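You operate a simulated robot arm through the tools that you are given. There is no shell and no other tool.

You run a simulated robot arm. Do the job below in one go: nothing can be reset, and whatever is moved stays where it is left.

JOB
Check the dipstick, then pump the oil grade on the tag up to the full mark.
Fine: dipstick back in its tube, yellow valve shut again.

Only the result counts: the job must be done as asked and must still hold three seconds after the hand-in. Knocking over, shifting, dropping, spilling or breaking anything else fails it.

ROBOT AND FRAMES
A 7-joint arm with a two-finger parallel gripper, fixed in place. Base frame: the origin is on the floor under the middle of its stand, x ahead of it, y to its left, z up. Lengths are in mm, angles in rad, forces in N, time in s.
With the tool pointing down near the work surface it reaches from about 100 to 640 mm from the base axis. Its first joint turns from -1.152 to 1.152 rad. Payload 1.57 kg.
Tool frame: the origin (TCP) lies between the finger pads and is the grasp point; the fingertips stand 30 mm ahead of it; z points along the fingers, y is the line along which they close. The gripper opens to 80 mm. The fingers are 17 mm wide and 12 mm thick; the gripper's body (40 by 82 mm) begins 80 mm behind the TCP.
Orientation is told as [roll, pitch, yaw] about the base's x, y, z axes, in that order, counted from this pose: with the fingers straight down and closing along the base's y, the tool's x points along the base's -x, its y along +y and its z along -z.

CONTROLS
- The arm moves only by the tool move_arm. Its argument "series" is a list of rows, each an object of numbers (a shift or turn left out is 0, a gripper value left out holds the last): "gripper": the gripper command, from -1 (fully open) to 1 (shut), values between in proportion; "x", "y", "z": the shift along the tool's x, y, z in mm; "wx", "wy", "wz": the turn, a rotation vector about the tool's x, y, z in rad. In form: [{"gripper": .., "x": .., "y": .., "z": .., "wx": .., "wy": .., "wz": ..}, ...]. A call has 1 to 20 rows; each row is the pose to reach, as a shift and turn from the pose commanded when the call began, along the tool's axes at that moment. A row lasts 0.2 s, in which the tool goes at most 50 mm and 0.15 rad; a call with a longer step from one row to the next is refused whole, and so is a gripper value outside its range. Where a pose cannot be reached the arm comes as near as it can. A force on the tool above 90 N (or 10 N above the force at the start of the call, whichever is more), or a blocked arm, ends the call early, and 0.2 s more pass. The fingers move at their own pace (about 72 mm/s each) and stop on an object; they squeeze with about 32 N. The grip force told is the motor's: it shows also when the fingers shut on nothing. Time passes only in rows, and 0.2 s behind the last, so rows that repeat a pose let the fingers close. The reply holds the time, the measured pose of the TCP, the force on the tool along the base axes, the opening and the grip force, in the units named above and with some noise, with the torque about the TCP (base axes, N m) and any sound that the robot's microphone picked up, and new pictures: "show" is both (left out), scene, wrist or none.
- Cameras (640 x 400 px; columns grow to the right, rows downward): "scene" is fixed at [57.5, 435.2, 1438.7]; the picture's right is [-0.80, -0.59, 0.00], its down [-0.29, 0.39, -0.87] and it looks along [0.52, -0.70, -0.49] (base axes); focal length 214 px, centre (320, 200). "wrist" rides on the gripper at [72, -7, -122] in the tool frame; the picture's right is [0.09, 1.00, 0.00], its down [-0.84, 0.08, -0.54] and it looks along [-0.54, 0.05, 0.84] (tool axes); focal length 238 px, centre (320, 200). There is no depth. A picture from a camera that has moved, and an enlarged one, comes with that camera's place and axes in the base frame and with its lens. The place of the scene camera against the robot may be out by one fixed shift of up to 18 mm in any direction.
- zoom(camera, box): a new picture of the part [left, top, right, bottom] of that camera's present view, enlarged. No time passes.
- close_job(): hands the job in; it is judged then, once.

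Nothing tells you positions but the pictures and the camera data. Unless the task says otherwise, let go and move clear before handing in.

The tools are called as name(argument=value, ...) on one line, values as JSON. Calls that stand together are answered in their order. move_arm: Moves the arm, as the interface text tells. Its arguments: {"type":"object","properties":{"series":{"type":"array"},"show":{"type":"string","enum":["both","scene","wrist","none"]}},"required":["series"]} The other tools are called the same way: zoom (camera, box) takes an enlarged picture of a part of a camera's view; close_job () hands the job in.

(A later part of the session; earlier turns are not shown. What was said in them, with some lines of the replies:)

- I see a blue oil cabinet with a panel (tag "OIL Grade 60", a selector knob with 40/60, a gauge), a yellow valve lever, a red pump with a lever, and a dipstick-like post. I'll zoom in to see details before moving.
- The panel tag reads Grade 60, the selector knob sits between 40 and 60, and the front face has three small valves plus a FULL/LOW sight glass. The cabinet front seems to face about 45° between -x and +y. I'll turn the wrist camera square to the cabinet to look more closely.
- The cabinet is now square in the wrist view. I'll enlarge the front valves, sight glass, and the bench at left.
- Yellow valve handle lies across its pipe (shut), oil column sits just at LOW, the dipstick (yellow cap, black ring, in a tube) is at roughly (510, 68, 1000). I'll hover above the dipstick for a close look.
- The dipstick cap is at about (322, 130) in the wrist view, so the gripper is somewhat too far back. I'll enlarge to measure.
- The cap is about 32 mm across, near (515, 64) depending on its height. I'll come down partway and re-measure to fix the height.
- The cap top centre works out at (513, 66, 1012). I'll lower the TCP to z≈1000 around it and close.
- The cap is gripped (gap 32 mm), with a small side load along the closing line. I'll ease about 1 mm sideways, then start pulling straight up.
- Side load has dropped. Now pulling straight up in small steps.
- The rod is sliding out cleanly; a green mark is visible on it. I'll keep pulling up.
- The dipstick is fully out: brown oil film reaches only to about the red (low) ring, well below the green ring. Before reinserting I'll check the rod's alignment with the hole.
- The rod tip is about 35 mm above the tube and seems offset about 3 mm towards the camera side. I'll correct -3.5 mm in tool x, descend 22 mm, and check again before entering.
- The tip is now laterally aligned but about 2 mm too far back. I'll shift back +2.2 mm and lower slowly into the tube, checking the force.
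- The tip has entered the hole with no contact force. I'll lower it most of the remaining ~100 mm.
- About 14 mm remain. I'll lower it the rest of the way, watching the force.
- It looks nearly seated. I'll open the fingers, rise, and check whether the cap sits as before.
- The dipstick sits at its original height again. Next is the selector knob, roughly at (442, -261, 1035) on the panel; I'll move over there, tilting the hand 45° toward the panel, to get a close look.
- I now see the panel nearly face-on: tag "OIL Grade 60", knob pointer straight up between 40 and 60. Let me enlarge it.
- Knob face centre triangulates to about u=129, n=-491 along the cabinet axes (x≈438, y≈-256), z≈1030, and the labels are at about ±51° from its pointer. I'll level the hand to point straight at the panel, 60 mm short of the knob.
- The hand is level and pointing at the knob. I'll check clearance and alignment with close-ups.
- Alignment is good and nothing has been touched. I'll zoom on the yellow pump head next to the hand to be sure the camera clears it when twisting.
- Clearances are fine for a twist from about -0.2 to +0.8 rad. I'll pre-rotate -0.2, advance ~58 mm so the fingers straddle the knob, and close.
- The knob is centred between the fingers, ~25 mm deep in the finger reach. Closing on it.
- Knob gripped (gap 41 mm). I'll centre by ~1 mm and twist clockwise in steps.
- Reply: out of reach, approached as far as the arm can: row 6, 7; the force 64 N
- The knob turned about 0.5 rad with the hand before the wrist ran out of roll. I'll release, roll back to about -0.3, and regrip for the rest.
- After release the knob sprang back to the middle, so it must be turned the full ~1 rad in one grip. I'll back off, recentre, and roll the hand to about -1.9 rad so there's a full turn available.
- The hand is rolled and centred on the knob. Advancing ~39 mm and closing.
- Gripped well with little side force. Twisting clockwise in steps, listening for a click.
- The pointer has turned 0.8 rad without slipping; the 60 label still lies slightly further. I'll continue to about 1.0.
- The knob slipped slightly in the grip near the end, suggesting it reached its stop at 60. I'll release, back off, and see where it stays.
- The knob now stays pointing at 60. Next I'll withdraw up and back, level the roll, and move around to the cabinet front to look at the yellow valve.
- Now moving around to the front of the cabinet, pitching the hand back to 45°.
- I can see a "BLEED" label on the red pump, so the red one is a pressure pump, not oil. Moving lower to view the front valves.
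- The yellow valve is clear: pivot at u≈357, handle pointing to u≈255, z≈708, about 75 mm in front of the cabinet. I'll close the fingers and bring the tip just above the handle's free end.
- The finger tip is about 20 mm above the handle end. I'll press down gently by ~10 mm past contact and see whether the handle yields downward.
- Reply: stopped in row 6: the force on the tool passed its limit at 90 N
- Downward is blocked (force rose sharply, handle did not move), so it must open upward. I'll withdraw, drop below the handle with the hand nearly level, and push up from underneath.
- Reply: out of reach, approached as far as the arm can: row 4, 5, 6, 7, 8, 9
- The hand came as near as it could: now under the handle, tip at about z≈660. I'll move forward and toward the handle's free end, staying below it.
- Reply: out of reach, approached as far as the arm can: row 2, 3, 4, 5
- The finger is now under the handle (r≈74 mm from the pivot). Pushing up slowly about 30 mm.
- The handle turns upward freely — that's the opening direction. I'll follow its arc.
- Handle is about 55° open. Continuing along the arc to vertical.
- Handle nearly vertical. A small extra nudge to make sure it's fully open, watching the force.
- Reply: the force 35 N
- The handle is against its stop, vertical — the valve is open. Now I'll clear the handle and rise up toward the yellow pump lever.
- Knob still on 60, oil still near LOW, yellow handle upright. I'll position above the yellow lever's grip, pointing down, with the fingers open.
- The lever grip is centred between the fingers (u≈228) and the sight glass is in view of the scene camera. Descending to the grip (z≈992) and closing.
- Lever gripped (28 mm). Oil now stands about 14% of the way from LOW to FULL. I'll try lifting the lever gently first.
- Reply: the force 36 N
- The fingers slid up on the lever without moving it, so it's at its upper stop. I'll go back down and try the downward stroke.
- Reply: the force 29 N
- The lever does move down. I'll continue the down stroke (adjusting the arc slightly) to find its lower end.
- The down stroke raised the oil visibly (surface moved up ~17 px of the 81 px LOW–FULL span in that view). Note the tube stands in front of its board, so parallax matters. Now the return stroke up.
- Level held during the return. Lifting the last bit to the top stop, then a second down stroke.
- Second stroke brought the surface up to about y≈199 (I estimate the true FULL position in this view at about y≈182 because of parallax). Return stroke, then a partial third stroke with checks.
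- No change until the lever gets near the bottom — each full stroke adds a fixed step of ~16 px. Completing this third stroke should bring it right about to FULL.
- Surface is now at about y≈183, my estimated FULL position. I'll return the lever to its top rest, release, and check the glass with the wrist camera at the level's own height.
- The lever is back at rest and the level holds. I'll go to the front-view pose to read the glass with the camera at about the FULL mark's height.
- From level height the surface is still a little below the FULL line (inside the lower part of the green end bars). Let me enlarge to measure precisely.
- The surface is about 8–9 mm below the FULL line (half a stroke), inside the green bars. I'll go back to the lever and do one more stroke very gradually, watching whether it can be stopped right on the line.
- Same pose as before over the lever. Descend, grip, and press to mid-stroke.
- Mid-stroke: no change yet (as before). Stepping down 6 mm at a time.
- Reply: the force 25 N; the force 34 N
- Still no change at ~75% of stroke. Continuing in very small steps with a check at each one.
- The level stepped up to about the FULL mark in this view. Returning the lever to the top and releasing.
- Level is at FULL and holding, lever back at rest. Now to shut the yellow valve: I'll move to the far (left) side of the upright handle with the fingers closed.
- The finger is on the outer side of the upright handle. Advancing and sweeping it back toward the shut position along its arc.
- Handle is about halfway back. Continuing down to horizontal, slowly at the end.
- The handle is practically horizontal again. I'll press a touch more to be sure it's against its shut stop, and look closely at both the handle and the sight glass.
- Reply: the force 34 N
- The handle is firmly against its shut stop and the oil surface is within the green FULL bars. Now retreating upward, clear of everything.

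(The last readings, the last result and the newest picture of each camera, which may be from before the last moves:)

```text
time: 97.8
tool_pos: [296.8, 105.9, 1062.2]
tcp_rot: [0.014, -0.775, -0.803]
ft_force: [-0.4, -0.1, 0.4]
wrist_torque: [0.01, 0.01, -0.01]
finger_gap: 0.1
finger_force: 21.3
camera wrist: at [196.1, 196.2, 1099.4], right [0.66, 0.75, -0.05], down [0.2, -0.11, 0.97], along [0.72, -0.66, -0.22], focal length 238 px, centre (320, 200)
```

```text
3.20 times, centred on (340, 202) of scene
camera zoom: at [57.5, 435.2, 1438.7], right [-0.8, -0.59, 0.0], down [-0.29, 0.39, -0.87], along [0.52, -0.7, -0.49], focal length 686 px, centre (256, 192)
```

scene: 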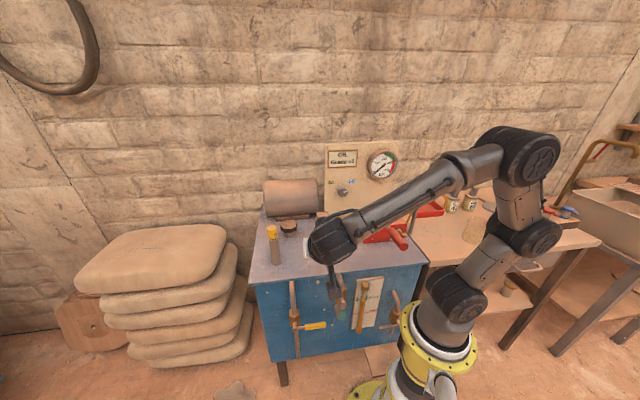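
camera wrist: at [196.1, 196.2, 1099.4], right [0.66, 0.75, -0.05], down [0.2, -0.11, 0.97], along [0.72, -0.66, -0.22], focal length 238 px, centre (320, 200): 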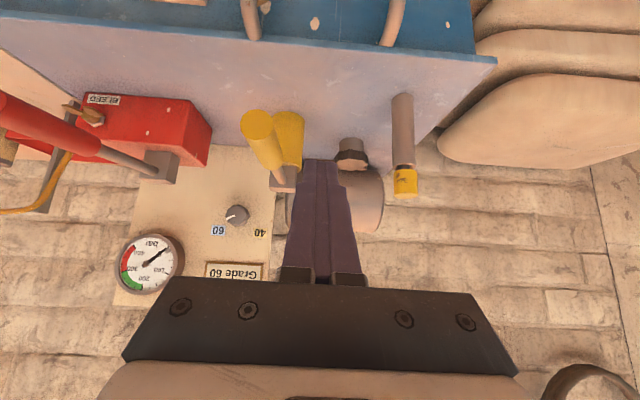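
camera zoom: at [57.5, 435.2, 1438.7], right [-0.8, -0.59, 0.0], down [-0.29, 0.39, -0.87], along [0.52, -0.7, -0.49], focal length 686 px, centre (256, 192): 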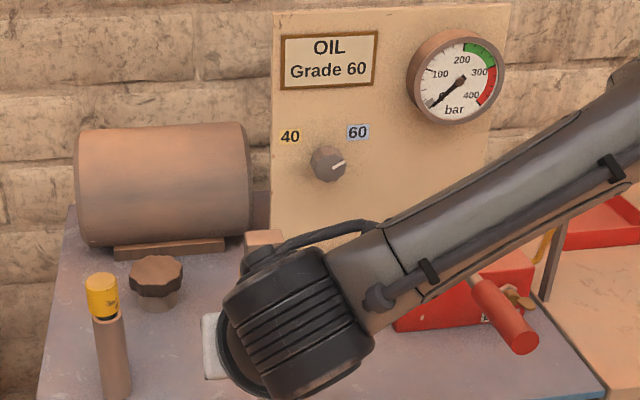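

Everything looks right: knob on 60, yellow valve handle horizontal as at the start, oil at FULL, lever at rest. I'll raise the arm clear, open the fingers, and do a last check of the dipstick and level.

move_arm(series=[{"gripper": 1, "x": -20, "z": -20}, {"gripper": -1, "x": -50, "z": -50}, {"gripper": -1, "x": -80, "z": -80}, {"gripper": -1, "x": -105, "z": -105}, {"gripper": -1, "x": -105, "z": -105}], show="both")

zoom(camera="scene", box=[260, 200, 360, 262])

zoom(camera="scene", box=[250, 260, 440, 380])

zoom(camera="scene", box=[320, 140, 420, 250])

```text
time: 99.0
tool_pos: [293.4, 102.7, 1210.2]
tcp_rot: [0.014, -0.773, -0.803]
ft_force: [0.7, -0.4, 0.2]
wrist_torque: [0.03, -0.01, 0.02]
finger_gap: 79.9
finger_force: 0.1
camera wrist: at [193.9, 194.2, 1246.8], right [0.66, 0.75, -0.05], down [0.2, -0.11, 0.97], along [0.72, -0.66, -0.22], focal length 238 px, centre (320, 200)
```

scene: 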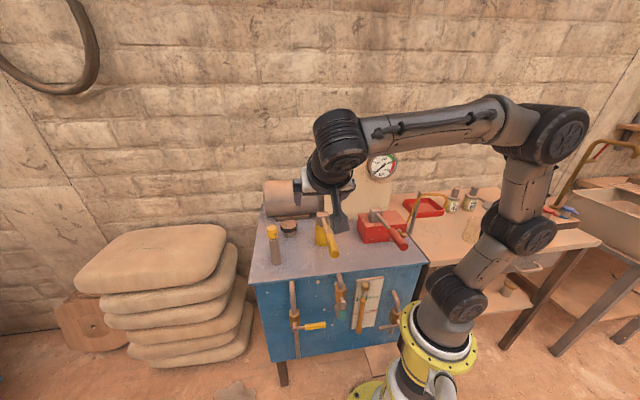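
wrist: 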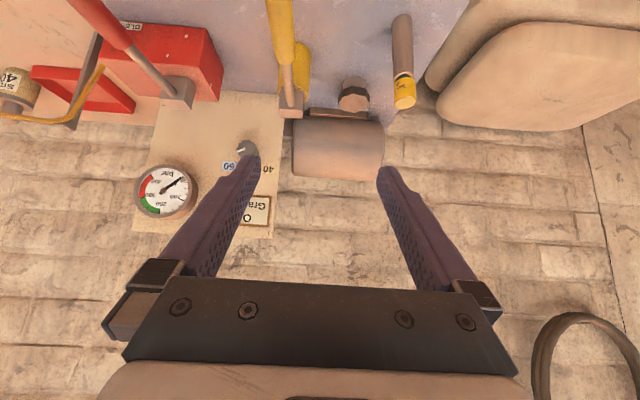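

```text
6.40 times, centred on (310, 231) of scene
camera zoom: at [57.5, 435.2, 1438.7], right [-0.8, -0.59, 0.0], down [-0.29, 0.39, -0.87], along [0.52, -0.7, -0.49], focal length 1373 px, centre (384, 2)
```

zoom: 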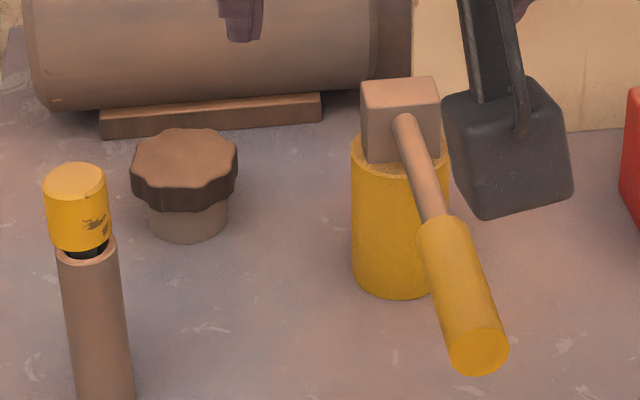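

```text
3.33 times, centred on (345, 320) of scene
camera zoom: at [57.5, 435.2, 1438.7], right [-0.8, -0.59, 0.0], down [-0.29, 0.39, -0.87], along [0.52, -0.7, -0.49], focal length 715 px, centre (237, -200)
```

zoom: 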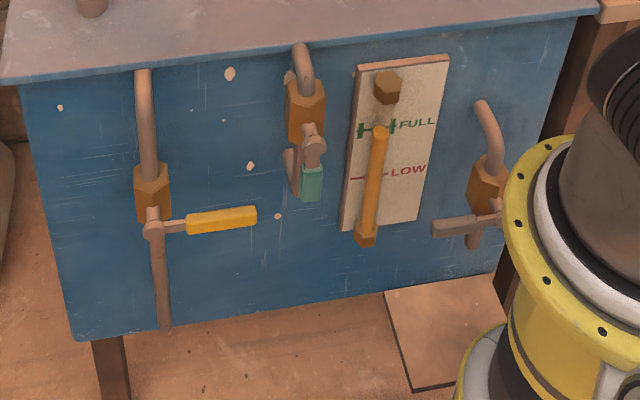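

```text
3.64 times, centred on (370, 195) of scene
camera zoom: at [57.5, 435.2, 1438.7], right [-0.8, -0.59, 0.0], down [-0.29, 0.39, -0.87], along [0.52, -0.7, -0.49], focal length 780 px, centre (138, 218)
```

zoom: 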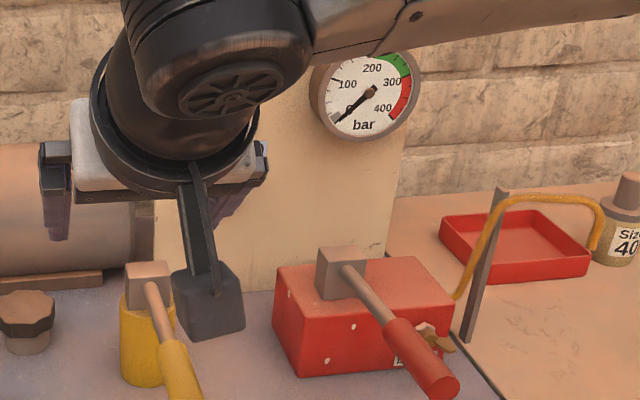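

The dipstick is back in its tube at its original height and the selector knob is on 60. The oil surface is within the FULL bars, the pump lever is at rest and the yellow valve handle is against its shut stop. The arm is clear of everything, so I'm handing the job in.

close_job()

```text
The job is handed in.
```

The job is handed in: grade 60 oil is pumped to the full mark, the dipstick is back in its tube and the yellow valve is shut. I was given no verdict on whether it passed.

- **Dipstick:** I pulled it fully out, and the oil film reached only just above the red low ring. I put it back at its original height; it leans about 2 mm within the play of the tube.
- **Grade:** the tag reads "OIL Grade 60". The selector knob sprang back on my first try, so I turned it all the way in one grip and it now stays on 60.
- **Pumping:** four full strokes of the yellow lever raised the level. Each stroke adds a fixed step of about 17 mm, so the surface could not stop exactly on the FULL line. It sits about 8–9 mm above the line, inside the green FULL bars. After three strokes it was about 8 mm below.
- **Yellow valve:** it opens upward. When I first tried it downward, the push hit the 90 N force limit and the handle did not move. I opened it for pumping and afterwards pushed it back against its shut stop.
- **Everything else:** the red pump, the other two valves and the gauge look unchanged in the pictures.
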